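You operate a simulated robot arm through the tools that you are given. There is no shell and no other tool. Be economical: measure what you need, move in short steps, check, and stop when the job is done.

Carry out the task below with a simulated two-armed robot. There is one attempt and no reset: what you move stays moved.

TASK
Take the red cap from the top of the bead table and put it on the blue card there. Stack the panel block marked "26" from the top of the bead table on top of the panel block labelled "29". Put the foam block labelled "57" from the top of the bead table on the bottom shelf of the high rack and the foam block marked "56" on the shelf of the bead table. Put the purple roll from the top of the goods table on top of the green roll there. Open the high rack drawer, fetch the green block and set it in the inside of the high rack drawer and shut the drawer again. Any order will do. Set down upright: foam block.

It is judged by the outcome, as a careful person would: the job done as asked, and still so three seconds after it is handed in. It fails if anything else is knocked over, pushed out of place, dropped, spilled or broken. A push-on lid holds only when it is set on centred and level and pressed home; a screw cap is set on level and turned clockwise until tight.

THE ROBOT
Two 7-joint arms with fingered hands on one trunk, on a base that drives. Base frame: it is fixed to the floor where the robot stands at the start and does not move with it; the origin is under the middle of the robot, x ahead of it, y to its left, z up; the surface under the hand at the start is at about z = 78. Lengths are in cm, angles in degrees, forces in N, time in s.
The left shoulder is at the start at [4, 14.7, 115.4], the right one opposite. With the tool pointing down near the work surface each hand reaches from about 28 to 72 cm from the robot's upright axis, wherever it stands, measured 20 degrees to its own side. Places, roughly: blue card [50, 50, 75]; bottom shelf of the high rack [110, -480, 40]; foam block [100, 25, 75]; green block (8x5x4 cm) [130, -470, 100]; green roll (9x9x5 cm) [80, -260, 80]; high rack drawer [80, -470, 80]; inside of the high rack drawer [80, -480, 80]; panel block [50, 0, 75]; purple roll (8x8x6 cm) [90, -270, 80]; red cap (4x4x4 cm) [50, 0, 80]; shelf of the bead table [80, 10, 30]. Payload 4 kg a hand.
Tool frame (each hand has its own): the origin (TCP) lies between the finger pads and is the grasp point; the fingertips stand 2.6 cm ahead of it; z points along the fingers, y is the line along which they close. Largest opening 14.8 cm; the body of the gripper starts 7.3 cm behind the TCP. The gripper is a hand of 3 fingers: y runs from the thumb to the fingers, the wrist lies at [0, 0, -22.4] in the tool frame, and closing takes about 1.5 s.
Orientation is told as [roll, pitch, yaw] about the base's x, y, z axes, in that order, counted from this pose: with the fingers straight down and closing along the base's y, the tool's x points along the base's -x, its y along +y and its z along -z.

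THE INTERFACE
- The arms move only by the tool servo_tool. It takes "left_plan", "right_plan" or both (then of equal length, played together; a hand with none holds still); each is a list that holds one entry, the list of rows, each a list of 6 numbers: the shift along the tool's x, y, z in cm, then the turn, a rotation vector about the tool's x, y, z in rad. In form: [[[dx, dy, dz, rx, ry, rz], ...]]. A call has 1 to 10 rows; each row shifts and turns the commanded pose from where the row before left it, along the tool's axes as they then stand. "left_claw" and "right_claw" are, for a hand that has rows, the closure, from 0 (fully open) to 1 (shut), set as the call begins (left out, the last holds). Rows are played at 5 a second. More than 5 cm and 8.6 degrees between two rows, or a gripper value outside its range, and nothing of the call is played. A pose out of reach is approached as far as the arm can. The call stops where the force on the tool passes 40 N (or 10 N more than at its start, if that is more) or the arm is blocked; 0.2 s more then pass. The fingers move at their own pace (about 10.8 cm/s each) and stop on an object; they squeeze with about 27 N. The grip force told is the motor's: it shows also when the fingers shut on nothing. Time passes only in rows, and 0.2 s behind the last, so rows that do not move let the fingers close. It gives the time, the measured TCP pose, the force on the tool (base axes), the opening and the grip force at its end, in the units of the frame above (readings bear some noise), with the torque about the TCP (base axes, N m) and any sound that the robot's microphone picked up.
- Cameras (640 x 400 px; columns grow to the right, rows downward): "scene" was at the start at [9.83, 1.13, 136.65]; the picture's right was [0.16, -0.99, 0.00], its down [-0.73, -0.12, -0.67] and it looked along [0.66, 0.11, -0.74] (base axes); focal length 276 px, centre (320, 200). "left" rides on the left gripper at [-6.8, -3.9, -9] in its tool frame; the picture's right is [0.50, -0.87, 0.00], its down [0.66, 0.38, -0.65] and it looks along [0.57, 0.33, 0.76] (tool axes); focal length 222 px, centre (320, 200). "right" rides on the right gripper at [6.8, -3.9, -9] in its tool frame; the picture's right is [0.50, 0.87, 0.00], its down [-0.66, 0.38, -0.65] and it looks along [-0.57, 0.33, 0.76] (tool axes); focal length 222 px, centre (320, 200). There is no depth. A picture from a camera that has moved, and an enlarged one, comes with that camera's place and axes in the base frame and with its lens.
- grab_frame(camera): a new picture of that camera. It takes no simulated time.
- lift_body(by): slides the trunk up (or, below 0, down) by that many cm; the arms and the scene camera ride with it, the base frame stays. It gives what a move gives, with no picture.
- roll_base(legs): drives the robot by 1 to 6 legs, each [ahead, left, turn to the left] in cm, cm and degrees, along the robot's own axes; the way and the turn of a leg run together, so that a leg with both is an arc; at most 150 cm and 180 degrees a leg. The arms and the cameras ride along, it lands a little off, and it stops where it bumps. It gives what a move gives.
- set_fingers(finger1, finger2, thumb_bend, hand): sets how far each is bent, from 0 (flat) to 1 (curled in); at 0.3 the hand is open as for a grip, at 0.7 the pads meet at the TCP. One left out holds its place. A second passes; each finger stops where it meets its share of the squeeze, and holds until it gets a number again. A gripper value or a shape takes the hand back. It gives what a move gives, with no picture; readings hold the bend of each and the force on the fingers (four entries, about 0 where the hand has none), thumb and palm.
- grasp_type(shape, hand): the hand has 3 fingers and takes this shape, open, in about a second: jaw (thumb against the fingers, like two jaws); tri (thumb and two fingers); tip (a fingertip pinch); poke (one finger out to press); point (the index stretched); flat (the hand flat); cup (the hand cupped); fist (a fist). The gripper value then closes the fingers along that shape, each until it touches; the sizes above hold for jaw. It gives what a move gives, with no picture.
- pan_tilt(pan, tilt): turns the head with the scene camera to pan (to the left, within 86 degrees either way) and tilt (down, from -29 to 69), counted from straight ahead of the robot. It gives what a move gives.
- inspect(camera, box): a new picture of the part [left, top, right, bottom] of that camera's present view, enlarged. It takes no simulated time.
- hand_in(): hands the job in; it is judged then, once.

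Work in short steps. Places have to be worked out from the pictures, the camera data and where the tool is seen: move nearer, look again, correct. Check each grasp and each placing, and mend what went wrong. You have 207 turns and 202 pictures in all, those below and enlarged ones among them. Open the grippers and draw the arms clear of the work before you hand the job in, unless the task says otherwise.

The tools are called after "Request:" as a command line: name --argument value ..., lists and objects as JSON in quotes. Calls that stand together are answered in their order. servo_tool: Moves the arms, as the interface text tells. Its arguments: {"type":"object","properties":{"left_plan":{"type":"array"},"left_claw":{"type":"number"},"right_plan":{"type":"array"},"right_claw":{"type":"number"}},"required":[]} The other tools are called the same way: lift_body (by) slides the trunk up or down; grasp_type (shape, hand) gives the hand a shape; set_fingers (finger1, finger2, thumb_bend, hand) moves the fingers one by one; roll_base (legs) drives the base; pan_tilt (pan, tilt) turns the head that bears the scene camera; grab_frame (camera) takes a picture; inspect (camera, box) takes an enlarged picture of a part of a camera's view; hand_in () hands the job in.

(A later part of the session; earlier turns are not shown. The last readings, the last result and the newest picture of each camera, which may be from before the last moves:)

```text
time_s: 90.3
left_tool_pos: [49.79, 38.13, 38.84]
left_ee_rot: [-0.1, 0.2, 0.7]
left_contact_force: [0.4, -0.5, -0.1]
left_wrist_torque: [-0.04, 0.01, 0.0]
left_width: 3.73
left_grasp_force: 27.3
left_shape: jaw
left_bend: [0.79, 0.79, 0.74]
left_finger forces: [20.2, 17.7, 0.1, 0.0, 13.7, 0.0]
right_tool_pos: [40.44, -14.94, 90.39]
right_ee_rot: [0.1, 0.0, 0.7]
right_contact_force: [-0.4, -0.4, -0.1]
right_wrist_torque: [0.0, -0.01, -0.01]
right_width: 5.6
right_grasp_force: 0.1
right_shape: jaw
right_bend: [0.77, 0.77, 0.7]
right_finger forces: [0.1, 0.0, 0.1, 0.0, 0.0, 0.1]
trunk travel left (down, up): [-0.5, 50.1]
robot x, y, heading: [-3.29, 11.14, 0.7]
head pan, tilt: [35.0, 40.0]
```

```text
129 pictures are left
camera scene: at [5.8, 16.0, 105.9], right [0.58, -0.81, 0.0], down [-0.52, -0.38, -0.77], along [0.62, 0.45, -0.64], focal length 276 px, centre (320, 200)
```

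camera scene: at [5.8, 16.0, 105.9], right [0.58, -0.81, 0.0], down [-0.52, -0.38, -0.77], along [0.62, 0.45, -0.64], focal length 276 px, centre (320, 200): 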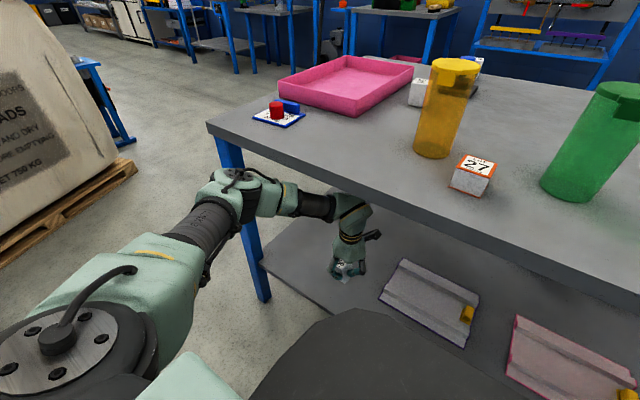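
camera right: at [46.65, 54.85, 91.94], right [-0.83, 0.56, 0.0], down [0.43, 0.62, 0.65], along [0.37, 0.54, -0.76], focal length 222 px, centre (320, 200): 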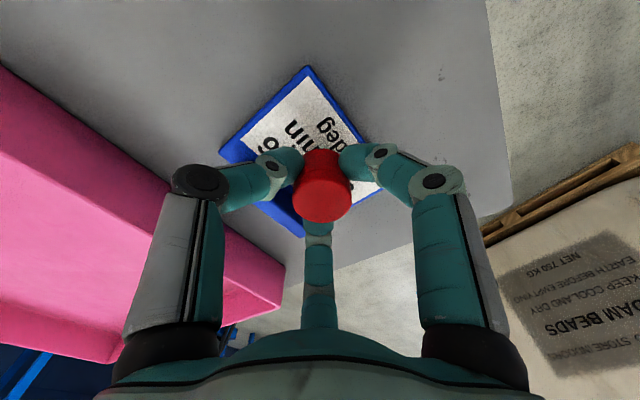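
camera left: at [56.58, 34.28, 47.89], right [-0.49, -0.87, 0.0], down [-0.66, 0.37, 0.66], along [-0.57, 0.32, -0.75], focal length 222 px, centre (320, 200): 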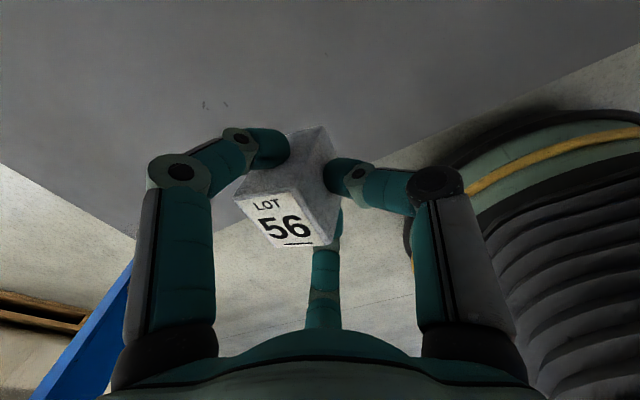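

Over the shelf. Lowering in small steps.

Request:
servo_tool --left_plan '[[[0, 0, 0.6, 0, 0, 0], [0, 0, 0.6, 0, 0, 0], [0, 0, 0.6, 0, 0, 0], [0, 0, 0.6, 0, 0, 0], [0, 0, 0, 0, 0, 0]]]'

Request:
inspect --camera "scene" --box '[300, 180, 420, 300]'

Request:
inspect --camera "left" --box '[200, 80, 440, 280]'

```text
time_s: 91.5
left_tool_pos: [49.72, 38.21, 36.42]
left_ee_rot: [0.0, 0.3, 0.8]
left_contact_force: [-0.2, -0.5, -0.4]
left_wrist_torque: [-0.01, -0.02, 0.01]
left_width: 3.71
left_grasp_force: 27.3
left_shape: jaw
left_bend: [0.79, 0.79, 0.74]
left_finger forces: [20.2, 17.7, 0.0, 0.2, 13.7, 0.0]
right_tool_pos: [40.37, -14.82, 90.37]
right_ee_rot: [0.2, 0.0, 0.6]
right_contact_force: [-0.7, 0.1, -0.5]
right_wrist_torque: [-0.02, -0.01, 0.0]
right_width: 5.61
right_grasp_force: 0.2
right_shape: jaw
right_bend: [0.77, 0.77, 0.7]
right_finger forces: [0.0, 0.0, 0.1, 0.0, 0.0, 0.0]
trunk travel left (down, up): [-0.5, 50.1]
robot x, y, heading: [-3.22, 11.31, 0.7]
head pan, tilt: [35.0, 40.0]
```

```text
3.33 times, centred on (360, 240) of scene
camera zoom: at [5.82, 15.99, 105.9], right [0.58, -0.81, 0.0], down [-0.52, -0.38, -0.77], along [0.62, 0.45, -0.64], focal length 919 px, centre (187, 67)
```

zoom: 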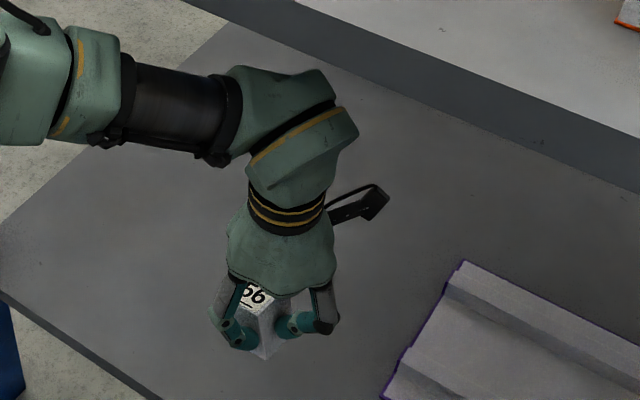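

```text
2.00 times, centred on (320, 180) of left
camera zoom: at [56.55, 34.35, 45.41], right [-0.49, -0.87, 0.0], down [-0.66, 0.37, 0.66], along [-0.57, 0.32, -0.75], focal length 444 px, centre (320, 240)
```

zoom: 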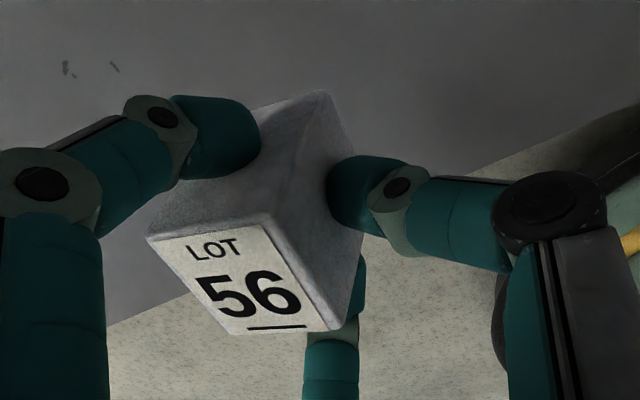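

Request:
servo_tool --left_plan '[[[0, 0, 0.3, 0, 0, 0], [0, 0, 0.3, 0, 0, 0], [0, 0, 0.3, 0, 0, 0], [0, 0, 0.3, 0, 0, 0], [0, 0, 0, 0, 0, 0]]]'

```text
time_s: 92.7
left_tool_pos: [49.79, 38.17, 35.26]
left_ee_rot: [0.1, 0.3, 0.8]
left_contact_force: [-0.2, -0.6, -0.2]
left_wrist_torque: [0.0, 0.02, -0.02]
left_width: 3.75
left_grasp_force: 26.9
left_shape: jaw
left_bend: [0.79, 0.79, 0.74]
left_finger forces: [20.1, 17.8, 0.1, 0.0, 13.7, 0.1]
right_tool_pos: [40.38, -14.75, 90.33]
right_ee_rot: [0.1, 0.1, 0.5]
right_contact_force: [0.4, -0.2, -0.2]
right_wrist_torque: [0.01, -0.02, 0.01]
right_width: 5.6
right_grasp_force: 0.0
right_shape: jaw
right_bend: [0.77, 0.77, 0.7]
right_finger forces: [0.0, 0.1, 0.0, 0.0, 0.0, 0.0]
trunk travel left (down, up): [-0.5, 50.1]
robot x, y, heading: [-3.33, 11.25, 0.6]
head pan, tilt: [35.0, 40.0]
```

Request:
servo_tool --left_plan '[[[0, 0, 0.25, 0, 0, 0], [0, 0, 0.25, 0, 0, 0], [0, 0, 0.25, 0, 0, 0], [0, 0, 0.25, 0, 0, 0], [0, 0, 0, 0, 0, 0]]]'

Request:
inspect --camera "left" --box '[200, 80, 440, 280]'

```text
time_s: 93.9
left_tool_pos: [49.81, 38.18, 34.21]
left_ee_rot: [0.0, 0.3, 0.7]
left_contact_force: [0.1, -0.4, -1.8]
left_wrist_torque: [-0.01, -0.01, 0.0]
left_width: 3.72
left_grasp_force: 26.8
left_shape: jaw
left_bend: [0.79, 0.79, 0.74]
left_finger forces: [20.1, 17.6, 0.0, 0.0, 13.7, 0.0]
right_tool_pos: [40.4, -14.76, 90.32]
right_ee_rot: [0.1, 0.0, 0.5]
right_contact_force: [0.1, -0.8, -0.9]
right_wrist_torque: [0.0, -0.01, 0.01]
right_width: 5.62
right_grasp_force: 0.1
right_shape: jaw
right_bend: [0.77, 0.77, 0.7]
right_finger forces: [0.1, 0.0, 0.1, 0.2, 0.0, 0.0]
trunk travel left (down, up): [-0.5, 50.1]
robot x, y, heading: [-3.2, 11.34, 0.7]
head pan, tilt: [35.0, 40.0]
```

```text
2.00 times, centred on (320, 180) of left
camera zoom: at [56.53, 34.34, 43.19], right [-0.49, -0.87, 0.0], down [-0.66, 0.37, 0.66], along [-0.57, 0.32, -0.75], focal length 444 px, centre (320, 240)
```

zoom: 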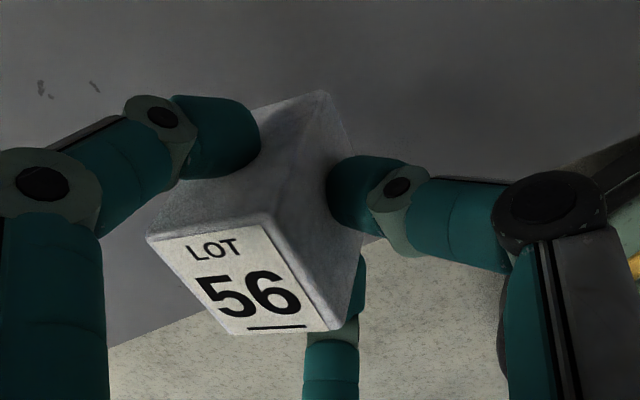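

Request:
servo_tool --left_plan '[[[0, 0, 0.25, 0, 0, 0], [0, 0, 0.25, 0, 0, 0], [0, 0, 0.25, 0, 0, 0], [0, 0, 0.25, 0, 0, 0], [0, 0, 0, 0, 0, 0]]]'

```text
time_s: 95.1
left_tool_pos: [49.94, 38.3, 33.34]
left_ee_rot: [-0.1, 0.4, 0.8]
left_contact_force: [0.4, -0.2, -0.2]
left_wrist_torque: [-0.04, 0.01, -0.01]
left_width: 3.76
left_grasp_force: 27.0
left_shape: jaw
left_bend: [0.79, 0.79, 0.74]
left_finger forces: [20.1, 17.7, 0.0, 0.0, 13.8, 0.1]
right_tool_pos: [40.37, -14.81, 90.39]
right_ee_rot: [0.1, 0.0, 0.6]
right_contact_force: [-0.6, 0.1, -0.7]
right_wrist_torque: [0.02, 0.01, 0.01]
right_width: 5.62
right_grasp_force: 0.1
right_shape: jaw
right_bend: [0.77, 0.77, 0.7]
right_finger forces: [0.1, 0.1, 0.0, 0.1, 0.1, 0.0]
trunk travel left (down, up): [-0.5, 50.1]
robot x, y, heading: [-2.81, 10.95, 0.9]
head pan, tilt: [35.0, 40.0]
```

Request:
servo_tool --left_plan '[[[0, 0, 0.25, 0, 0, 0], [0, 0, 0.25, 0, 0, 0], [0, 0, 0.25, 0, 0, 0], [0, 0, 0.25, 0, 0, 0], [0, 0, 0, 0, 0, 0]]]'

Request:
grab_frame --camera "left"

```text
time_s: 96.3
left_tool_pos: [49.74, 38.25, 32.31]
left_ee_rot: [0.0, 0.3, 0.9]
left_contact_force: [0.4, 0.7, -0.9]
left_wrist_torque: [0.01, 0.0, 0.03]
left_width: 3.72
left_grasp_force: 27.4
left_shape: jaw
left_bend: [0.79, 0.79, 0.74]
left_finger forces: [20.1, 17.6, 0.0, 0.0, 13.7, 0.2]
right_tool_pos: [40.38, -14.9, 90.38]
right_ee_rot: [0.1, 0.1, 0.5]
right_contact_force: [-1.1, -0.7, -0.1]
right_wrist_torque: [0.01, -0.01, 0.01]
right_width: 5.61
right_grasp_force: 0.0
right_shape: jaw
right_bend: [0.77, 0.77, 0.7]
right_finger forces: [0.0, 0.0, 0.0, 0.0, 0.0, 0.0]
trunk travel left (down, up): [-0.5, 50.1]
robot x, y, heading: [-3.28, 11.13, 0.6]
head pan, tilt: [35.0, 40.0]
```

```text
125 pictures are left
camera left: at [56.54, 34.37, 41.27], right [-0.49, -0.87, 0.0], down [-0.66, 0.37, 0.66], along [-0.57, 0.32, -0.75], focal length 222 px, centre (320, 200)
```

left: 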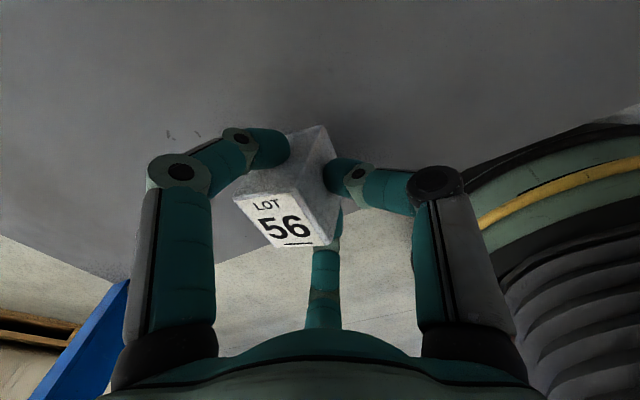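

Parallax puts the shelf top at z≈27, so contact should come within ~1–1.5 cm. Continuing.

Request:
servo_tool --left_plan '[[[0, 0, 0.2, 0, 0, 0], [0, 0, 0.2, 0, 0, 0], [0, 0, 0.2, 0, 0, 0], [0, 0, 0, 0, 0, 0]]]'

Request:
servo_tool --left_plan '[[[0, 0, 0.2, 0, 0, 0], [0, 0, 0.2, 0, 0, 0], [0, 0, 0, 0, 0, 0]]]'

Request:
inspect --camera "left" --box '[200, 80, 440, 280]'

```text
time_s: 97.3
left_tool_pos: [49.86, 38.31, 31.61]
left_ee_rot: [0.0, 0.2, 0.8]
left_contact_force: [0.6, -0.1, -0.7]
left_wrist_torque: [-0.02, 0.02, -0.01]
left_width: 3.74
left_grasp_force: 26.5
left_shape: jaw
left_bend: [0.79, 0.79, 0.74]
left_finger forces: [20.1, 17.6, 0.0, 0.0, 13.7, 0.0]
right_tool_pos: [40.46, -14.74, 90.41]
right_ee_rot: [0.2, 0.0, 0.6]
right_contact_force: [1.0, 0.3, 0.7]
right_wrist_torque: [-0.02, 0.0, -0.02]
right_width: 5.59
right_grasp_force: 0.2
right_shape: jaw
right_bend: [0.77, 0.77, 0.7]
right_finger forces: [0.0, 0.0, 0.1, 0.0, 0.0, 0.0]
trunk travel left (down, up): [-0.5, 50.1]
robot x, y, heading: [-3.13, 11.32, 0.6]
head pan, tilt: [35.0, 40.0]
```

```text
time_s: 98.1
left_tool_pos: [49.65, 38.26, 31.17]
left_ee_rot: [0.0, 0.2, 0.8]
left_contact_force: [0.0, -0.1, -0.7]
left_wrist_torque: [-0.01, -0.03, -0.01]
left_width: 3.73
left_grasp_force: 27.0
left_shape: jaw
left_bend: [0.79, 0.79, 0.74]
left_finger forces: [20.1, 17.6, 0.1, 0.0, 13.7, 0.1]
right_tool_pos: [40.35, -14.84, 90.41]
right_ee_rot: [0.1, 0.0, 0.6]
right_contact_force: [0.1, 0.1, 0.2]
right_wrist_torque: [-0.02, -0.02, -0.01]
right_width: 5.59
right_grasp_force: 0.0
right_shape: jaw
right_bend: [0.77, 0.77, 0.7]
right_finger forces: [0.0, 0.0, 0.0, 0.1, 0.0, 0.1]
trunk travel left (down, up): [-0.5, 50.1]
robot x, y, heading: [-3.1, 11.27, 0.4]
head pan, tilt: [35.0, 40.0]
```

```text
2.00 times, centred on (320, 180) of left
camera zoom: at [56.54, 34.45, 40.19], right [-0.49, -0.87, 0.0], down [-0.66, 0.37, 0.66], along [-0.57, 0.32, -0.75], focal length 444 px, centre (320, 240)
```

zoom: 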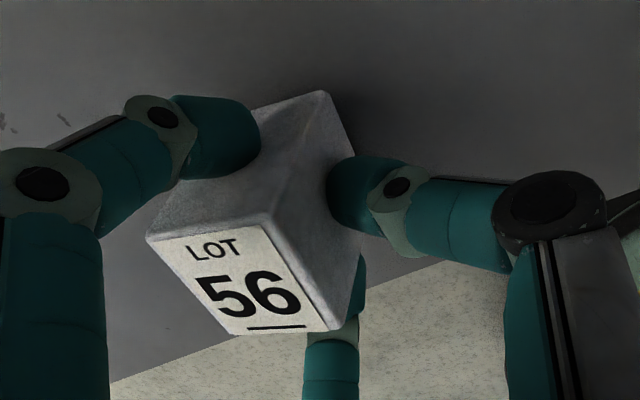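

Request:
servo_tool --left_plan '[[[0, 0, 0.2, 0, 0, 0], [0, 0, 0.2, 0, 0, 0], [0, 0, 0.2, 0, 0, 0], [0, 0, 0, 0, 0, 0]]]'

Request:
servo_tool --left_plan '[[[0, 0, 0.2, 0, 0, 0], [0, 0, 0.2, 0, 0, 0], [0, 0, 0, 0, 0, 0]]]'

```text
time_s: 99.1
left_tool_pos: [49.71, 38.25, 30.85]
left_ee_rot: [0.0, 0.1, 0.7]
left_contact_force: [1.8, -3.6, 9.9]
left_wrist_torque: [0.15, 0.02, -0.03]
left_width: 3.74
left_grasp_force: 27.0
left_shape: jaw
left_bend: [0.79, 0.79, 0.73]
left_finger forces: [21.9, 18.2, 0.0, 0.0, 16.4, 0.1]
right_tool_pos: [40.22, -14.97, 90.46]
right_ee_rot: [0.1, 0.0, 0.6]
right_contact_force: [-0.7, 0.0, -0.2]
right_wrist_torque: [0.01, 0.0, -0.01]
right_width: 5.6
right_grasp_force: 0.0
right_shape: jaw
right_bend: [0.77, 0.77, 0.7]
right_finger forces: [0.0, 0.0, 0.1, 0.1, 0.1, 0.1]
trunk travel left (down, up): [-0.5, 50.1]
robot x, y, heading: [-3.27, 11.05, 0.5]
head pan, tilt: [35.0, 40.0]
```

```text
time_s: 99.9
left_tool_pos: [49.46, 38.12, 30.57]
left_ee_rot: [0.1, 0.2, 0.8]
left_contact_force: [0.4, -4.0, 12.1]
left_wrist_torque: [0.19, -0.04, -0.03]
left_width: 3.73
left_grasp_force: 27.3
left_shape: jaw
left_bend: [0.79, 0.79, 0.73]
left_finger forces: [22.5, 19.2, 0.0, 0.1, 16.6, 0.0]
right_tool_pos: [40.23, -14.98, 90.4]
right_ee_rot: [0.1, 0.1, 0.6]
right_contact_force: [0.3, 0.2, -0.4]
right_wrist_torque: [0.0, 0.02, -0.03]
right_width: 5.58
right_grasp_force: 0.1
right_shape: jaw
right_bend: [0.77, 0.77, 0.7]
right_finger forces: [0.0, 0.0, 0.1, 0.1, 0.1, 0.0]
trunk travel left (down, up): [-0.5, 50.1]
robot x, y, heading: [-3.08, 10.77, 0.6]
head pan, tilt: [35.0, 40.0]
```

Contact at 10–12 N. Opening to let it settle flat, then looking.

Request:
servo_tool --left_plan '[[[0, 0, -0.2, 0, 0, 0], [0, 0, 0, 0, 0, 0], [0, 0, 0, 0, 0, 0], [0, 0, 0, 0, 0, 0], [0, 0, 0, 0, 0, 0]]]' --left_claw 0.5

Request:
grab_frame --camera "left"

Request:
inspect --camera "scene" --box '[300, 180, 420, 300]'

```text
time_s: 101.1
left_tool_pos: [49.5, 38.17, 30.6]
left_ee_rot: [0.0, 0.3, 0.8]
left_contact_force: [-0.2, 0.5, 0.2]
left_wrist_torque: [0.02, 0.01, -0.02]
left_width: 7.36
left_grasp_force: 0.0
left_shape: jaw
left_bend: [0.36, 0.36, 0.7]
left_finger forces: [0.0, 0.1, 0.0, 0.0, 0.0, 0.0]
right_tool_pos: [40.34, -14.83, 90.28]
right_ee_rot: [0.0, 0.0, 0.6]
right_contact_force: [0.1, -0.2, -0.1]
right_wrist_torque: [0.02, 0.02, 0.02]
right_width: 5.59
right_grasp_force: 0.0
right_shape: jaw
right_bend: [0.77, 0.77, 0.7]
right_finger forces: [0.0, 0.0, 0.1, 0.0, 0.0, 0.1]
trunk travel left (down, up): [-0.5, 50.1]
robot x, y, heading: [-3.0, 10.87, 0.6]
head pan, tilt: [35.0, 40.0]
```

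```text
123 pictures are left
camera left: at [56.39, 34.42, 39.5], right [-0.49, -0.87, 0.0], down [-0.66, 0.37, 0.66], along [-0.57, 0.32, -0.75], focal length 222 px, centre (320, 200)
```

left: 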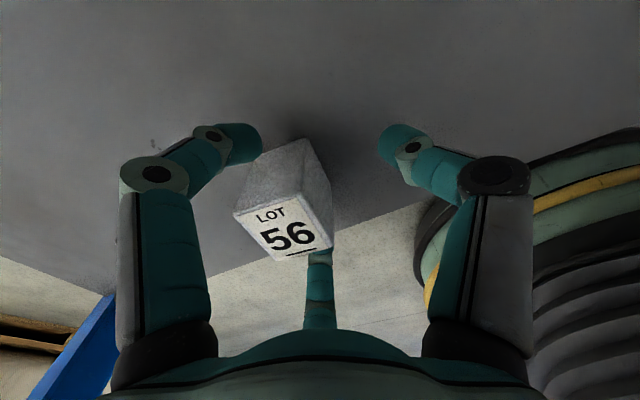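

```text
3.33 times, centred on (360, 240) of scene
camera zoom: at [5.81, 15.99, 105.9], right [0.58, -0.81, 0.0], down [-0.52, -0.38, -0.77], along [0.62, 0.45, -0.64], focal length 919 px, centre (187, 67)
```

zoom: 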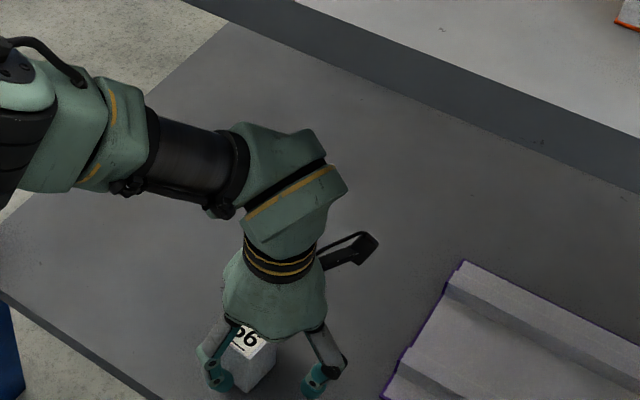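

56 stands upright on the shelf. Opening more, rising 7.5 cm, then driving back out.

Request:
servo_tool --left_plan '[[[0, 0, 0, 0, 0, 0], [0, 0, 0, 0, 0, 0], [0, 0, 0, 0, 0, 0], [0, 0, -1.5, 0, 0, 0], [0, 0, -2, 0, 0, 0], [0, 0, -2, 0, 0, 0], [0, 0, -2.2, 0, 0, 0], [0, 0, 0, 0, 0, 0]]]' --left_claw 0.2

Request:
grab_frame --camera "left"

```text
time_s: 102.9
left_tool_pos: [49.66, 38.11, 38.52]
left_ee_rot: [0.0, 0.3, 0.8]
left_contact_force: [-0.5, 0.0, -0.2]
left_wrist_torque: [-0.04, 0.01, 0.0]
left_width: 11.82
left_grasp_force: 0.0
left_shape: jaw
left_bend: [0.26, 0.26, 0.48]
left_finger forces: [0.1, 0.0, 0.0, 0.0, 0.1, 0.0]
right_tool_pos: [40.32, -14.82, 90.33]
right_ee_rot: [0.0, 0.0, 0.6]
right_contact_force: [0.7, -0.4, 0.9]
right_wrist_torque: [-0.02, -0.01, -0.02]
right_width: 5.59
right_grasp_force: 0.0
right_shape: jaw
right_bend: [0.77, 0.77, 0.7]
right_finger forces: [0.0, 0.1, 0.1, 0.0, 0.0, 0.0]
trunk travel left (down, up): [-0.5, 50.1]
robot x, y, heading: [-2.89, 11.2, 0.6]
head pan, tilt: [35.0, 40.0]
```

```text
121 pictures are left
camera left: at [56.48, 34.35, 47.44], right [-0.49, -0.87, 0.0], down [-0.66, 0.37, 0.66], along [-0.57, 0.32, -0.75], focal length 222 px, centre (320, 200)
```

left: 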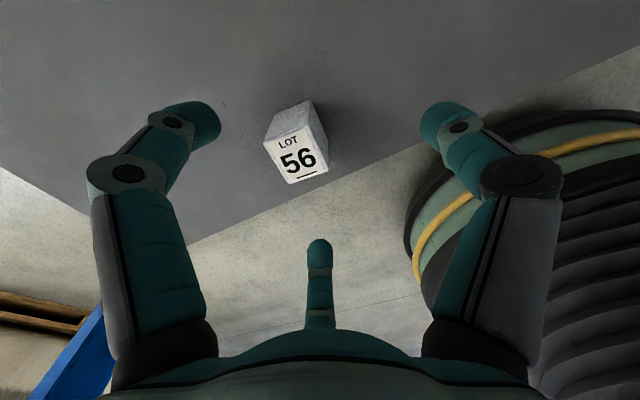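

56 is good. Driving back out, then raising the trunk; then I'll route around the left end to the table's back side for 57.

Request:
roll_base --legs '[[-38, 0, 0]]'

Request:
lift_body --by 32

Request:
servo_tool --left_plan '[[[2, 0, -4, 0, 0, 0], [2, 0, -4, 0, 0, 0], [2, 0, -4, 0, 0, 0], [2, 0, -4, 0, 0, 0], [2, 0, -4, 0, 0, 0], [2, 0, -4, 0, 0, 0], [0, 0, -4, 0, 0, 0], [0, 0, -4, 0, 0, 0]]]' --right_plan '[[[0, 0, 2, 0, 0, 0], [0, 0, 2, 0, 0, 0], [0, 0, 2, 0, 0, 0], [0, 0, 2, 0, 0, 0], [0, 0, 2, 0, 0, 0], [0, 0, 2, 0, 0, 0], [0, 0, 2, 0, 0, 0], [0, 0, 2, 0, 0, 0]]]'

Request:
pan_tilt --pan 45 --tilt 20

Request:
grab_frame --camera "scene"

```text
time_s: 105.3
left_tool_pos: [10.38, 37.36, 38.39]
left_ee_rot: [-0.1, 0.2, 0.2]
left_contact_force: [0.3, 0.4, 0.3]
left_wrist_torque: [0.0, -0.04, -0.04]
left_width: 11.8
left_grasp_force: 0.0
left_shape: jaw
left_bend: [0.26, 0.26, 0.48]
left_finger forces: [0.0, 0.0, 0.0, 0.0, 0.1, 0.0]
right_tool_pos: [0.62, -15.51, 90.37]
right_ee_rot: [0.0, 0.0, 0.2]
right_contact_force: [0.6, 0.3, 0.5]
right_wrist_torque: [0.01, -0.01, 0.0]
right_width: 5.61
right_grasp_force: 0.0
right_shape: jaw
right_bend: [0.77, 0.77, 0.7]
right_finger forces: [0.1, 0.1, 0.1, 0.0, 0.0, 0.0]
trunk travel left (down, up): [-0.5, 50.1]
robot x, y, heading: [-42.59, 10.98, 0.5]
head pan, tilt: [35.0, 40.0]
```

```text
time_s: 108.5
left_tool_pos: [10.57, 37.31, 70.32]
left_ee_rot: [0.1, 0.3, 0.3]
left_contact_force: [0.3, 0.4, -0.9]
left_wrist_torque: [0.03, 0.01, -0.05]
left_width: 11.81
left_grasp_force: 0.1
left_shape: jaw
left_bend: [0.26, 0.26, 0.48]
left_finger forces: [0.1, 0.0, 0.0, 0.1, 0.0, 0.0]
right_tool_pos: [0.86, -15.59, 122.12]
right_ee_rot: [0.2, 0.0, 0.1]
right_contact_force: [-0.8, 0.5, 0.6]
right_wrist_torque: [0.0, -0.01, 0.01]
right_width: 5.6
right_grasp_force: 0.1
right_shape: jaw
right_bend: [0.77, 0.77, 0.7]
right_finger forces: [0.0, 0.0, 0.1, 0.0, 0.0, 0.1]
trunk travel left (down, up): [-32.5, 18.1]
robot x, y, heading: [-42.45, 11.12, 0.2]
head pan, tilt: [35.0, 40.0]
```

```text
time_s: 110.3
left_tool_pos: [-1.16, 37.6, 102.52]
left_ee_rot: [0.0, 0.4, 0.3]
left_contact_force: [0.0, 0.5, 0.4]
left_wrist_torque: [0.03, 0.02, -0.02]
left_width: 11.8
left_grasp_force: 0.0
left_shape: jaw
left_bend: [0.25, 0.25, 0.48]
left_finger forces: [0.0, 0.0, 0.0, 0.0, 0.0, 0.0]
right_tool_pos: [0.7, -15.57, 106.18]
right_ee_rot: [0.0, -0.1, 0.1]
right_contact_force: [0.5, 0.1, 1.1]
right_wrist_torque: [-0.01, 0.02, -0.02]
right_width: 5.61
right_grasp_force: 0.0
right_shape: jaw
right_bend: [0.77, 0.77, 0.7]
right_finger forces: [0.1, 0.0, 0.1, 0.0, 0.0, 0.0]
trunk travel left (down, up): [-32.5, 18.1]
robot x, y, heading: [-42.46, 10.49, 0.1]
head pan, tilt: [35.0, 40.0]
```

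```text
time_s: 111.2
left_tool_pos: [-1.13, 37.77, 102.52]
left_ee_rot: [0.0, 0.2, 0.4]
left_contact_force: [-0.6, 0.6, -0.5]
left_wrist_torque: [-0.01, 0.05, -0.01]
left_width: 11.82
left_grasp_force: 0.0
left_shape: jaw
left_bend: [0.25, 0.25, 0.48]
left_finger forces: [0.0, 0.1, 0.1, 0.0, 0.0, 0.0]
right_tool_pos: [0.79, -15.45, 106.26]
right_ee_rot: [0.1, 0.0, 0.1]
right_contact_force: [-0.2, 0.4, 0.1]
right_wrist_torque: [-0.01, 0.03, 0.03]
right_width: 5.62
right_grasp_force: 0.1
right_shape: jaw
right_bend: [0.77, 0.77, 0.7]
right_finger forces: [0.0, 0.0, 0.1, 0.1, 0.0, 0.0]
trunk travel left (down, up): [-32.5, 18.1]
robot x, y, heading: [-42.63, 10.42, 0.2]
head pan, tilt: [45.0, 20.0]
```

```text
120 pictures are left
camera scene: at [-33.93, 17.29, 140.91], right [0.71, -0.7, 0.0], down [-0.24, -0.24, -0.94], along [0.66, 0.67, -0.34], focal length 276 px, centre (320, 200)
```

scene: 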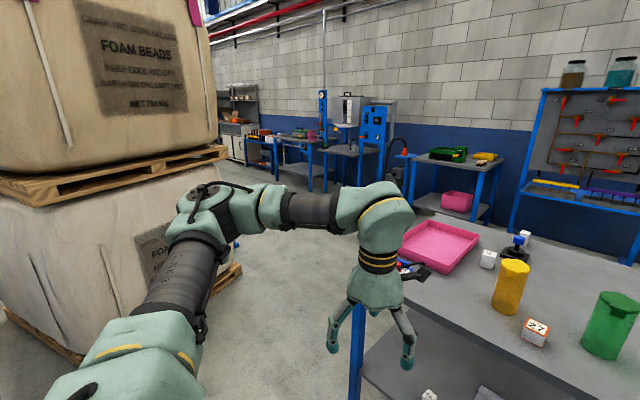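

Corridor on the left (table end y≈73 to pallets y≈195) is wide enough. Driving: left 110, forward 150+62.

Request:
roll_base --legs '[[0, 112, 0], [150, 0, 0], [62, 0, 0]]'

Request:
pan_tilt --pan -60 --tilt 25

Request:
grab_frame --camera "scene"

Request:
pan_tilt --pan 20 --tilt 25

Request:
grab_frame --camera "scene"

```text
time_s: 116.5
left_tool_pos: [-2.29, 147.29, 102.42]
left_ee_rot: [0.3, 0.6, 0.4]
left_contact_force: [-0.8, 0.7, -1.0]
left_wrist_torque: [0.02, 0.02, 0.03]
left_width: 11.83
left_grasp_force: 0.1
left_shape: jaw
left_bend: [0.25, 0.25, 0.48]
left_finger forces: [0.1, 0.0, 0.1, 0.0, 0.1, 0.1]
right_tool_pos: [-0.08, 94.21, 106.3]
right_ee_rot: [0.2, -0.1, 0.4]
right_contact_force: [-0.6, -0.2, -0.4]
right_wrist_torque: [-0.01, 0.02, -0.02]
right_width: 5.59
right_grasp_force: 0.0
right_shape: jaw
right_bend: [0.77, 0.77, 0.7]
right_finger forces: [0.1, 0.1, 0.0, 0.0, 0.0, 0.0]
trunk travel left (down, up): [-32.5, 18.1]
robot x, y, heading: [-43.27, 120.76, 1.0]
head pan, tilt: [45.0, 20.0]
stopped in leg 1: the robot was blocked; the commanded pose is now the measured one
```

```text
time_s: 118.3
left_tool_pos: [-2.32, 147.12, 102.4]
left_ee_rot: [0.3, 0.5, 0.5]
left_contact_force: [-0.7, 0.0, -0.2]
left_wrist_torque: [-0.02, 0.0, -0.01]
left_width: 11.83
left_grasp_force: 0.1
left_shape: jaw
left_bend: [0.25, 0.25, 0.48]
left_finger forces: [0.0, 0.0, 0.1, 0.0, 0.1, 0.1]
right_tool_pos: [0.07, 94.2, 106.14]
right_ee_rot: [0.3, 0.0, 0.7]
right_contact_force: [0.2, -0.6, -0.1]
right_wrist_torque: [0.0, 0.02, 0.04]
right_width: 5.6
right_grasp_force: 0.0
right_shape: jaw
right_bend: [0.77, 0.77, 0.7]
right_finger forces: [0.0, 0.0, 0.1, 0.1, 0.0, 0.1]
trunk travel left (down, up): [-32.5, 18.1]
robot x, y, heading: [-43.76, 120.68, 0.7]
head pan, tilt: [-60.0, 25.0]
```

```text
119 pictures are left
camera scene: at [-36.77, 111.93, 140.08], right [-0.86, -0.51, 0.0], down [-0.22, 0.37, -0.91], along [0.46, -0.78, -0.43], focal length 276 px, centre (320, 200)
```

scene: 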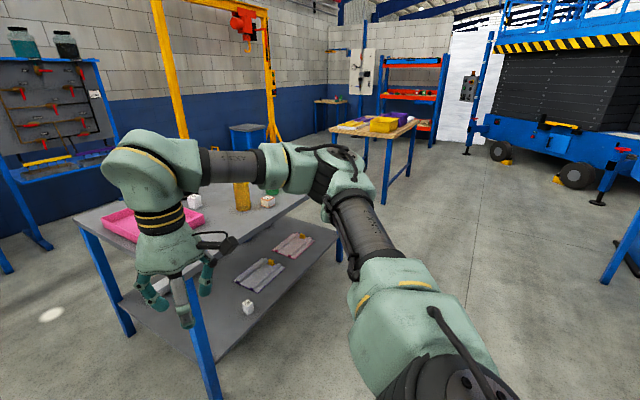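

```text
time_s: 119.8
left_tool_pos: [-2.33, 147.29, 102.5]
left_ee_rot: [0.2, 0.4, 0.6]
left_contact_force: [0.2, -0.3, -0.2]
left_wrist_torque: [-0.03, -0.01, -0.03]
left_width: 11.83
left_grasp_force: 0.2
left_shape: jaw
left_bend: [0.25, 0.25, 0.48]
left_finger forces: [0.0, 0.0, 0.0, 0.0, 0.0, 0.1]
right_tool_pos: [-0.0, 94.21, 106.17]
right_ee_rot: [0.4, 0.1, 0.5]
right_contact_force: [0.3, -0.8, -0.7]
right_wrist_torque: [0.02, 0.0, 0.01]
right_width: 5.61
right_grasp_force: 0.1
right_shape: jaw
right_bend: [0.77, 0.77, 0.7]
right_finger forces: [0.0, 0.1, 0.0, 0.0, 0.0, 0.1]
trunk travel left (down, up): [-32.5, 18.1]
robot x, y, heading: [-43.54, 120.23, 0.9]
head pan, tilt: [20.0, 25.0]
```

```text
118 pictures are left
camera scene: at [-32.85, 123.1, 140.12], right [0.35, -0.94, 0.0], down [-0.4, -0.15, -0.91], along [0.85, 0.32, -0.42], focal length 276 px, centre (320, 200)
```

scene: 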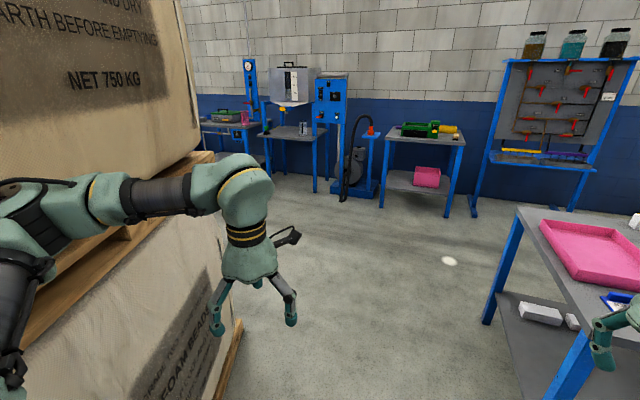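

The left elbow touched the bag stack (its face angles in toward this side). Moving right 14 cm, then forward along the table's left end.

Request:
roll_base --legs '[[0, -13, 0], [110, 0, 0]]'

Request:
pan_tilt --pan 45 --tilt 25

Request:
grab_frame --camera "scene"

Request:
pan_tilt --pan -70 --tilt 35

Request:
grab_frame --camera "scene"

```text
time_s: 126.3
left_tool_pos: [106.32, 139.33, 102.29]
left_ee_rot: [0.1, 0.5, 2.6]
left_contact_force: [0.3, 0.0, -0.2]
left_wrist_torque: [0.01, 0.01, 0.01]
left_width: 11.82
left_grasp_force: 0.0
left_shape: jaw
left_bend: [0.25, 0.25, 0.48]
left_finger forces: [0.0, 0.1, 0.0, 0.0, 0.0, 0.1]
right_tool_pos: [110.42, 86.45, 106.19]
right_ee_rot: [0.1, 0.1, 2.7]
right_contact_force: [0.2, 1.1, -0.1]
right_wrist_torque: [-0.01, 0.0, -0.01]
right_width: 5.63
right_grasp_force: 0.1
right_shape: jaw
right_bend: [0.77, 0.77, 0.7]
right_finger forces: [0.0, 0.0, 0.0, 0.1, 0.0, 0.1]
trunk travel left (down, up): [-32.5, 18.1]
robot x, y, heading: [65.85, 110.87, 2.4]
head pan, tilt: [20.0, 25.0]
```

```text
time_s: 127.2
left_tool_pos: [106.17, 139.33, 102.37]
left_ee_rot: [0.1, 0.6, 2.5]
left_contact_force: [0.6, 0.3, -0.5]
left_wrist_torque: [-0.03, -0.02, -0.02]
left_width: 11.87
left_grasp_force: 0.1
left_shape: jaw
left_bend: [0.25, 0.25, 0.48]
left_finger forces: [0.0, 0.0, 0.0, 0.1, 0.0, 0.0]
right_tool_pos: [110.56, 86.48, 106.26]
right_ee_rot: [0.2, 0.0, 2.6]
right_contact_force: [-0.1, 0.2, 0.2]
right_wrist_torque: [0.0, 0.0, 0.01]
right_width: 5.61
right_grasp_force: 0.1
right_shape: jaw
right_bend: [0.77, 0.77, 0.7]
right_finger forces: [0.1, 0.0, 0.1, 0.0, 0.1, 0.1]
trunk travel left (down, up): [-32.5, 18.1]
robot x, y, heading: [65.88, 110.59, 2.7]
head pan, tilt: [45.0, 25.0]
```

```text
117 pictures are left
camera scene: at [74.29, 117.52, 140.11], right [0.74, -0.67, 0.0], down [-0.28, -0.31, -0.91], along [0.61, 0.67, -0.42], focal length 276 px, centre (320, 200)
```

scene: 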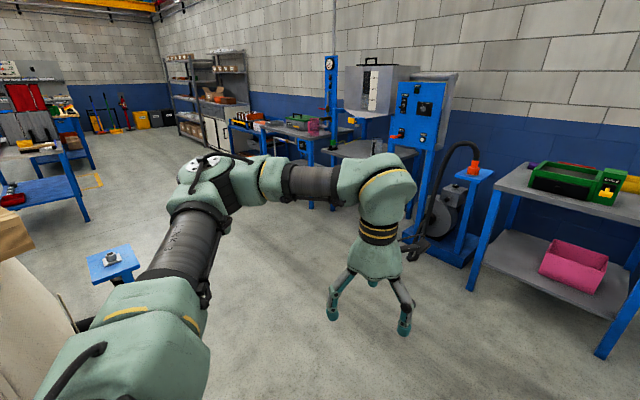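

```text
time_s: 129.1
left_tool_pos: [106.26, 139.35, 102.24]
left_ee_rot: [0.1, 0.6, 2.6]
left_contact_force: [0.4, 0.1, -0.3]
left_wrist_torque: [0.01, 0.0, 0.02]
left_width: 11.84
left_grasp_force: 0.2
left_shape: jaw
left_bend: [0.25, 0.25, 0.48]
left_finger forces: [0.1, 0.0, 0.0, 0.0, 0.1, 0.1]
right_tool_pos: [110.53, 86.41, 106.24]
right_ee_rot: [0.1, 0.1, 2.6]
right_contact_force: [0.7, 0.2, 0.5]
right_wrist_torque: [0.01, -0.02, -0.02]
right_width: 5.6
right_grasp_force: 0.0
right_shape: jaw
right_bend: [0.77, 0.77, 0.7]
right_finger forces: [0.0, 0.0, 0.0, 0.1, 0.1, 0.0]
trunk travel left (down, up): [-32.5, 18.1]
robot x, y, heading: [66.33, 110.52, 2.8]
head pan, tilt: [-70.0, 35.0]
```

```text
116 pictures are left
camera scene: at [71.51, 102.6, 138.53], right [-0.92, -0.39, 0.0], down [-0.22, 0.53, -0.82], along [0.32, -0.76, -0.57], focal length 276 px, centre (320, 200)
```

scene: 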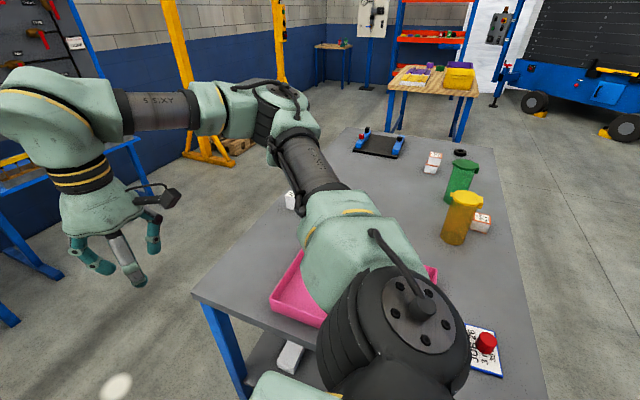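

Clear. Forward 106 cm to x≈172, then turn 180° to face the table's back edge.

Request:
roll_base --legs '[[106, -3, -2.5], [0, 0, 180]]'

Request:
pan_tilt --pan 10 --tilt 35

Request:
grab_frame --camera "scene"

```text
time_s: 142.0
left_tool_pos: [132.86, 84.07, 102.34]
left_ee_rot: [0.0, 0.6, -179.2]
left_contact_force: [-0.4, -1.2, -0.4]
left_wrist_torque: [-0.02, -0.01, 0.01]
left_width: 11.81
left_grasp_force: 0.1
left_shape: jaw
left_bend: [0.25, 0.25, 0.48]
left_finger forces: [0.1, 0.0, 0.0, 0.1, 0.1, 0.0]
right_tool_pos: [130.39, 137.05, 106.17]
right_ee_rot: [0.1, 0.0, -179.3]
right_contact_force: [-0.2, -1.0, -0.1]
right_wrist_torque: [0.02, -0.01, -0.01]
right_width: 5.63
right_grasp_force: 0.1
right_shape: jaw
right_bend: [0.77, 0.77, 0.7]
right_finger forces: [0.1, 0.1, 0.0, 0.0, 0.0, 0.0]
trunk travel left (down, up): [-32.5, 18.1]
robot x, y, heading: [174.01, 111.48, -179.4]
head pan, tilt: [-70.0, 35.0]
```

```text
time_s: 143.6
left_tool_pos: [132.76, 84.01, 102.31]
left_ee_rot: [0.1, 0.6, -179.2]
left_contact_force: [-1.3, 0.0, 0.5]
left_wrist_torque: [0.02, 0.0, 0.01]
left_width: 11.83
left_grasp_force: 0.0
left_shape: jaw
left_bend: [0.25, 0.25, 0.48]
left_finger forces: [0.0, 0.0, 0.0, 0.0, 0.0, 0.0]
right_tool_pos: [130.47, 137.1, 106.21]
right_ee_rot: [0.1, 0.0, -179.3]
right_contact_force: [0.2, -0.2, -0.3]
right_wrist_torque: [-0.02, 0.02, 0.0]
right_width: 5.6
right_grasp_force: 0.2
right_shape: jaw
right_bend: [0.77, 0.77, 0.7]
right_finger forces: [0.0, 0.1, 0.0, 0.1, 0.0, 0.0]
trunk travel left (down, up): [-32.5, 18.1]
robot x, y, heading: [174.17, 111.2, -179.2]
head pan, tilt: [10.0, 35.0]
```

```text
115 pictures are left
camera scene: at [163.17, 109.44, 138.53], right [-0.19, 0.98, 0.0], down [0.56, 0.11, -0.82], along [-0.8, -0.15, -0.57], focal length 276 px, centre (320, 200)
```

scene: 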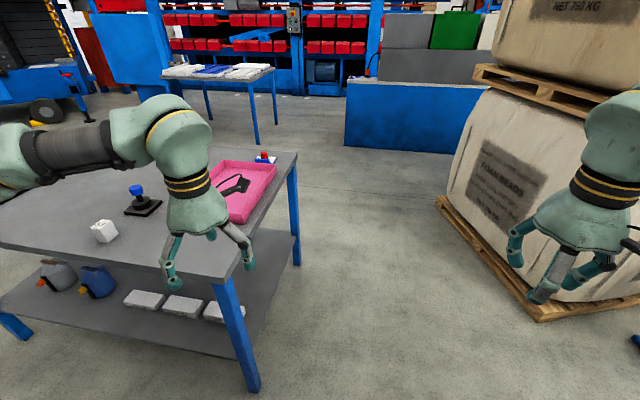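

57 is at ~(113.5, 33). Driving left 60 and ahead 12.

Request:
roll_base --legs '[[0, 61, 0], [13, 0, 0]]'

Request:
pan_tilt --pan 15 --tilt 50

Request:
grab_frame --camera "scene"

Request:
grab_frame --camera "left"

```text
time_s: 147.9
left_tool_pos: [122.23, 21.13, 102.34]
left_ee_rot: [0.2, 0.4, -177.9]
left_contact_force: [0.2, 0.3, 0.5]
left_wrist_torque: [-0.01, -0.04, 0.03]
left_width: 11.84
left_grasp_force: 0.0
left_shape: jaw
left_bend: [0.25, 0.25, 0.48]
left_finger forces: [0.0, 0.1, 0.0, 0.0, 0.1, 0.0]
right_tool_pos: [118.42, 73.95, 106.29]
right_ee_rot: [0.1, -0.1, -177.7]
right_contact_force: [0.1, -0.4, 0.1]
right_wrist_torque: [0.03, 0.0, 0.02]
right_width: 5.61
right_grasp_force: 0.2
right_shape: jaw
right_bend: [0.77, 0.77, 0.7]
right_finger forces: [0.0, 0.0, 0.0, 0.1, 0.0, 0.0]
trunk travel left (down, up): [-32.5, 18.1]
robot x, y, heading: [162.5, 49.44, -177.6]
head pan, tilt: [10.0, 35.0]
```

```text
time_s: 148.7
left_tool_pos: [122.15, 21.12, 102.29]
left_ee_rot: [0.0, 0.6, -177.8]
left_contact_force: [-0.4, 0.7, 0.0]
left_wrist_torque: [0.01, -0.01, -0.02]
left_width: 11.83
left_grasp_force: 0.1
left_shape: jaw
left_bend: [0.25, 0.25, 0.48]
left_finger forces: [0.0, 0.0, 0.0, 0.1, 0.1, 0.0]
right_tool_pos: [118.29, 74.02, 106.19]
right_ee_rot: [0.1, 0.1, -177.8]
right_contact_force: [0.0, -0.1, -0.2]
right_wrist_torque: [0.01, -0.01, -0.01]
right_width: 5.61
right_grasp_force: 0.1
right_shape: jaw
right_bend: [0.77, 0.77, 0.7]
right_finger forces: [0.0, 0.0, 0.0, 0.1, 0.0, 0.0]
trunk travel left (down, up): [-32.5, 18.1]
robot x, y, heading: [162.58, 49.5, -177.5]
head pan, tilt: [15.0, 50.0]
```

```text
114 pictures are left
camera scene: at [153.07, 46.92, 136.36], right [-0.3, 0.95, 0.0], down [0.73, 0.23, -0.64], along [-0.61, -0.19, -0.77], focal length 276 px, centre (320, 200)
```

scene: 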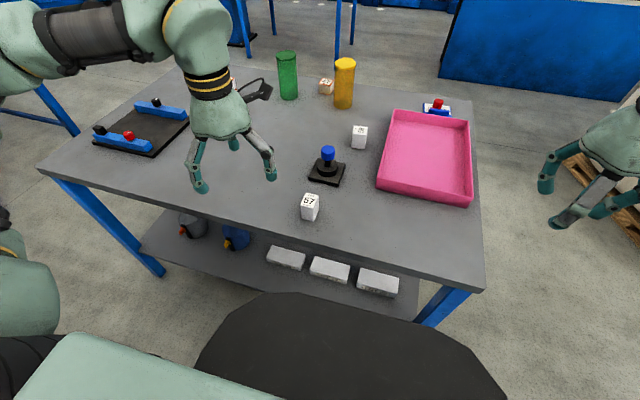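

```text
113 pictures are left
camera left: at [115.08, 24.76, 111.23], right [0.47, 0.88, 0.0], down [0.66, -0.35, 0.66], along [0.59, -0.31, -0.75], focal length 222 px, centre (320, 200)
```

left: 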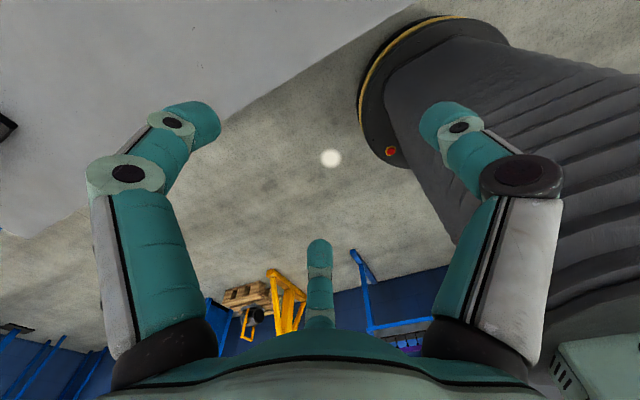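

57's top is at (112.3, 31.7). Moving the left hand over it.

Request:
servo_tool --left_plan '[[[-3.17, -3.66, 0, 0, 0, 0], [-3.17, -3.66, 0, 0, 0, 0], [-3.17, -3.66, 0, 0, 0, 0], [0, 0, 4, 0, 0, 0], [0, 0, 4, 0, 0, 0], [0, 0, 0, 0, 0, 0]]]' --left_claw 0.4

Request:
grab_frame --camera "left"

Request:
inspect --camera "scene" --box '[260, 130, 380, 240]'

```text
time_s: 150.1
left_tool_pos: [112.4, 31.58, 94.3]
left_ee_rot: [0.1, 0.6, -177.7]
left_contact_force: [-0.4, -0.2, 0.8]
left_wrist_torque: [0.02, -0.01, 0.05]
left_width: 8.92
left_grasp_force: 0.0
left_shape: jaw
left_bend: [0.32, 0.32, 0.7]
left_finger forces: [0.0, 0.1, 0.0, 0.0, 0.1, 0.0]
right_tool_pos: [118.37, 74.15, 106.18]
right_ee_rot: [0.1, -0.1, -177.7]
right_contact_force: [0.4, -0.6, 0.2]
right_wrist_torque: [-0.04, 0.02, 0.01]
right_width: 5.62
right_grasp_force: 0.0
right_shape: jaw
right_bend: [0.77, 0.77, 0.7]
right_finger forces: [0.0, 0.0, 0.0, 0.1, 0.0, 0.0]
trunk travel left (down, up): [-32.5, 18.1]
robot x, y, heading: [162.73, 49.75, -177.9]
head pan, tilt: [15.0, 50.0]
```

```text
112 pictures are left
camera left: at [105.3, 35.16, 103.14], right [0.47, 0.88, 0.0], down [0.66, -0.35, 0.66], along [0.59, -0.31, -0.75], focal length 222 px, centre (320, 200)
```

left: 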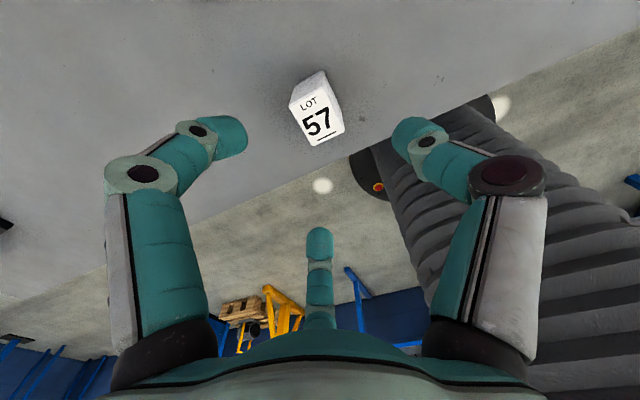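

```text
3.64 times, centred on (320, 185) of scene
camera zoom: at [153.17, 46.98, 136.36], right [-0.3, 0.95, 0.0], down [0.73, 0.23, -0.64], along [-0.61, -0.19, -0.77], focal length 1002 px, centre (320, 254)
```

zoom: 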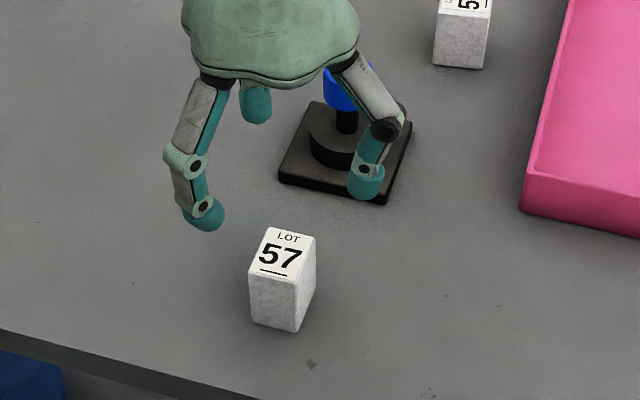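

Aligned within ~0.6 cm. Correcting, descending 12.6 cm and closing.

Request:
servo_tool --left_plan '[[[-0.6, -0.1, 3, 0, 0, 0], [0, 0, 3.5, 0, 0, 0], [0, 0, 3.5, 0, 0, 0], [0, 0, 2.6, 0, 0, 0], [0, 0, 0, 0, 0, 0]]]'

Request:
grab_frame --camera "left"

Request:
servo_tool --left_plan '[[[0, 0, 0, 0, 0, 0], [0, 0, 0, 0, 0, 0], [0, 0, 0, 0, 0, 0], [0, 0, 0, 0, 0, 0], [0, 0, 0, 0, 0, 0], [0, 0, 0, 0, 0, 0]]]' --left_claw 1

Request:
grab_frame --camera "left"

```text
time_s: 151.3
left_tool_pos: [112.1, 31.94, 81.63]
left_ee_rot: [0.1, 0.5, -177.8]
left_contact_force: [0.3, 0.0, 0.9]
left_wrist_torque: [0.0, 0.02, -0.02]
left_width: 8.93
left_grasp_force: 0.1
left_shape: jaw
left_bend: [0.32, 0.32, 0.7]
left_finger forces: [0.1, 0.0, 0.0, 0.0, 0.0, 0.0]
right_tool_pos: [118.37, 73.92, 106.32]
right_ee_rot: [0.0, 0.0, -177.8]
right_contact_force: [-0.2, 0.0, 0.2]
right_wrist_torque: [-0.02, 0.02, -0.03]
right_width: 5.6
right_grasp_force: 0.1
right_shape: jaw
right_bend: [0.77, 0.77, 0.7]
right_finger forces: [0.0, 0.0, 0.1, 0.0, 0.0, 0.0]
trunk travel left (down, up): [-32.5, 18.1]
robot x, y, heading: [162.2, 49.11, -177.7]
head pan, tilt: [15.0, 50.0]
```

```text
110 pictures are left
camera left: at [105.03, 35.54, 90.51], right [0.47, 0.88, 0.0], down [0.66, -0.35, 0.66], along [0.58, -0.31, -0.75], focal length 222 px, centre (320, 200)
```

left: 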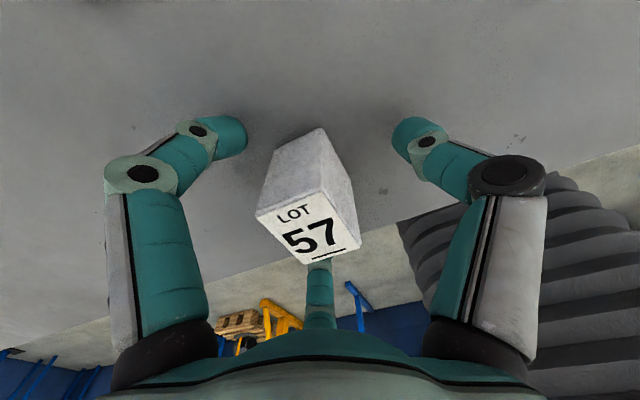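

```text
time_s: 152.7
left_tool_pos: [112.12, 31.91, 81.6]
left_ee_rot: [0.1, 0.5, -177.8]
left_contact_force: [0.7, 0.7, -0.5]
left_wrist_torque: [0.02, -0.01, 0.01]
left_width: 3.44
left_grasp_force: 27.1
left_shape: jaw
left_bend: [0.77, 0.77, 0.7]
left_finger forces: [20.7, 21.8, 0.0, 0.0, 23.6, 0.0]
right_tool_pos: [118.27, 74.05, 106.29]
right_ee_rot: [0.1, -0.1, -177.8]
right_contact_force: [0.5, 0.2, -1.3]
right_wrist_torque: [0.0, 0.02, -0.01]
right_width: 5.61
right_grasp_force: 0.1
right_shape: jaw
right_bend: [0.77, 0.77, 0.7]
right_finger forces: [0.0, 0.0, 0.0, 0.0, 0.1, 0.0]
trunk travel left (down, up): [-32.5, 18.1]
robot x, y, heading: [162.87, 49.54, -177.7]
head pan, tilt: [15.0, 50.0]
```

```text
109 pictures are left
camera left: at [105.01, 35.54, 90.52], right [0.47, 0.88, 0.0], down [0.66, -0.35, 0.66], along [0.59, -0.31, -0.75], focal length 222 px, centre (320, 200)
```

left: 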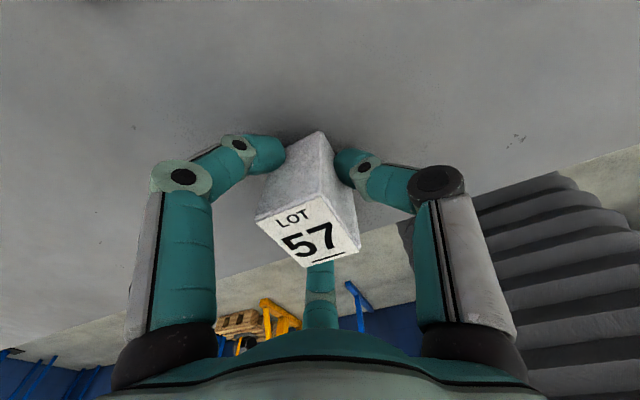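

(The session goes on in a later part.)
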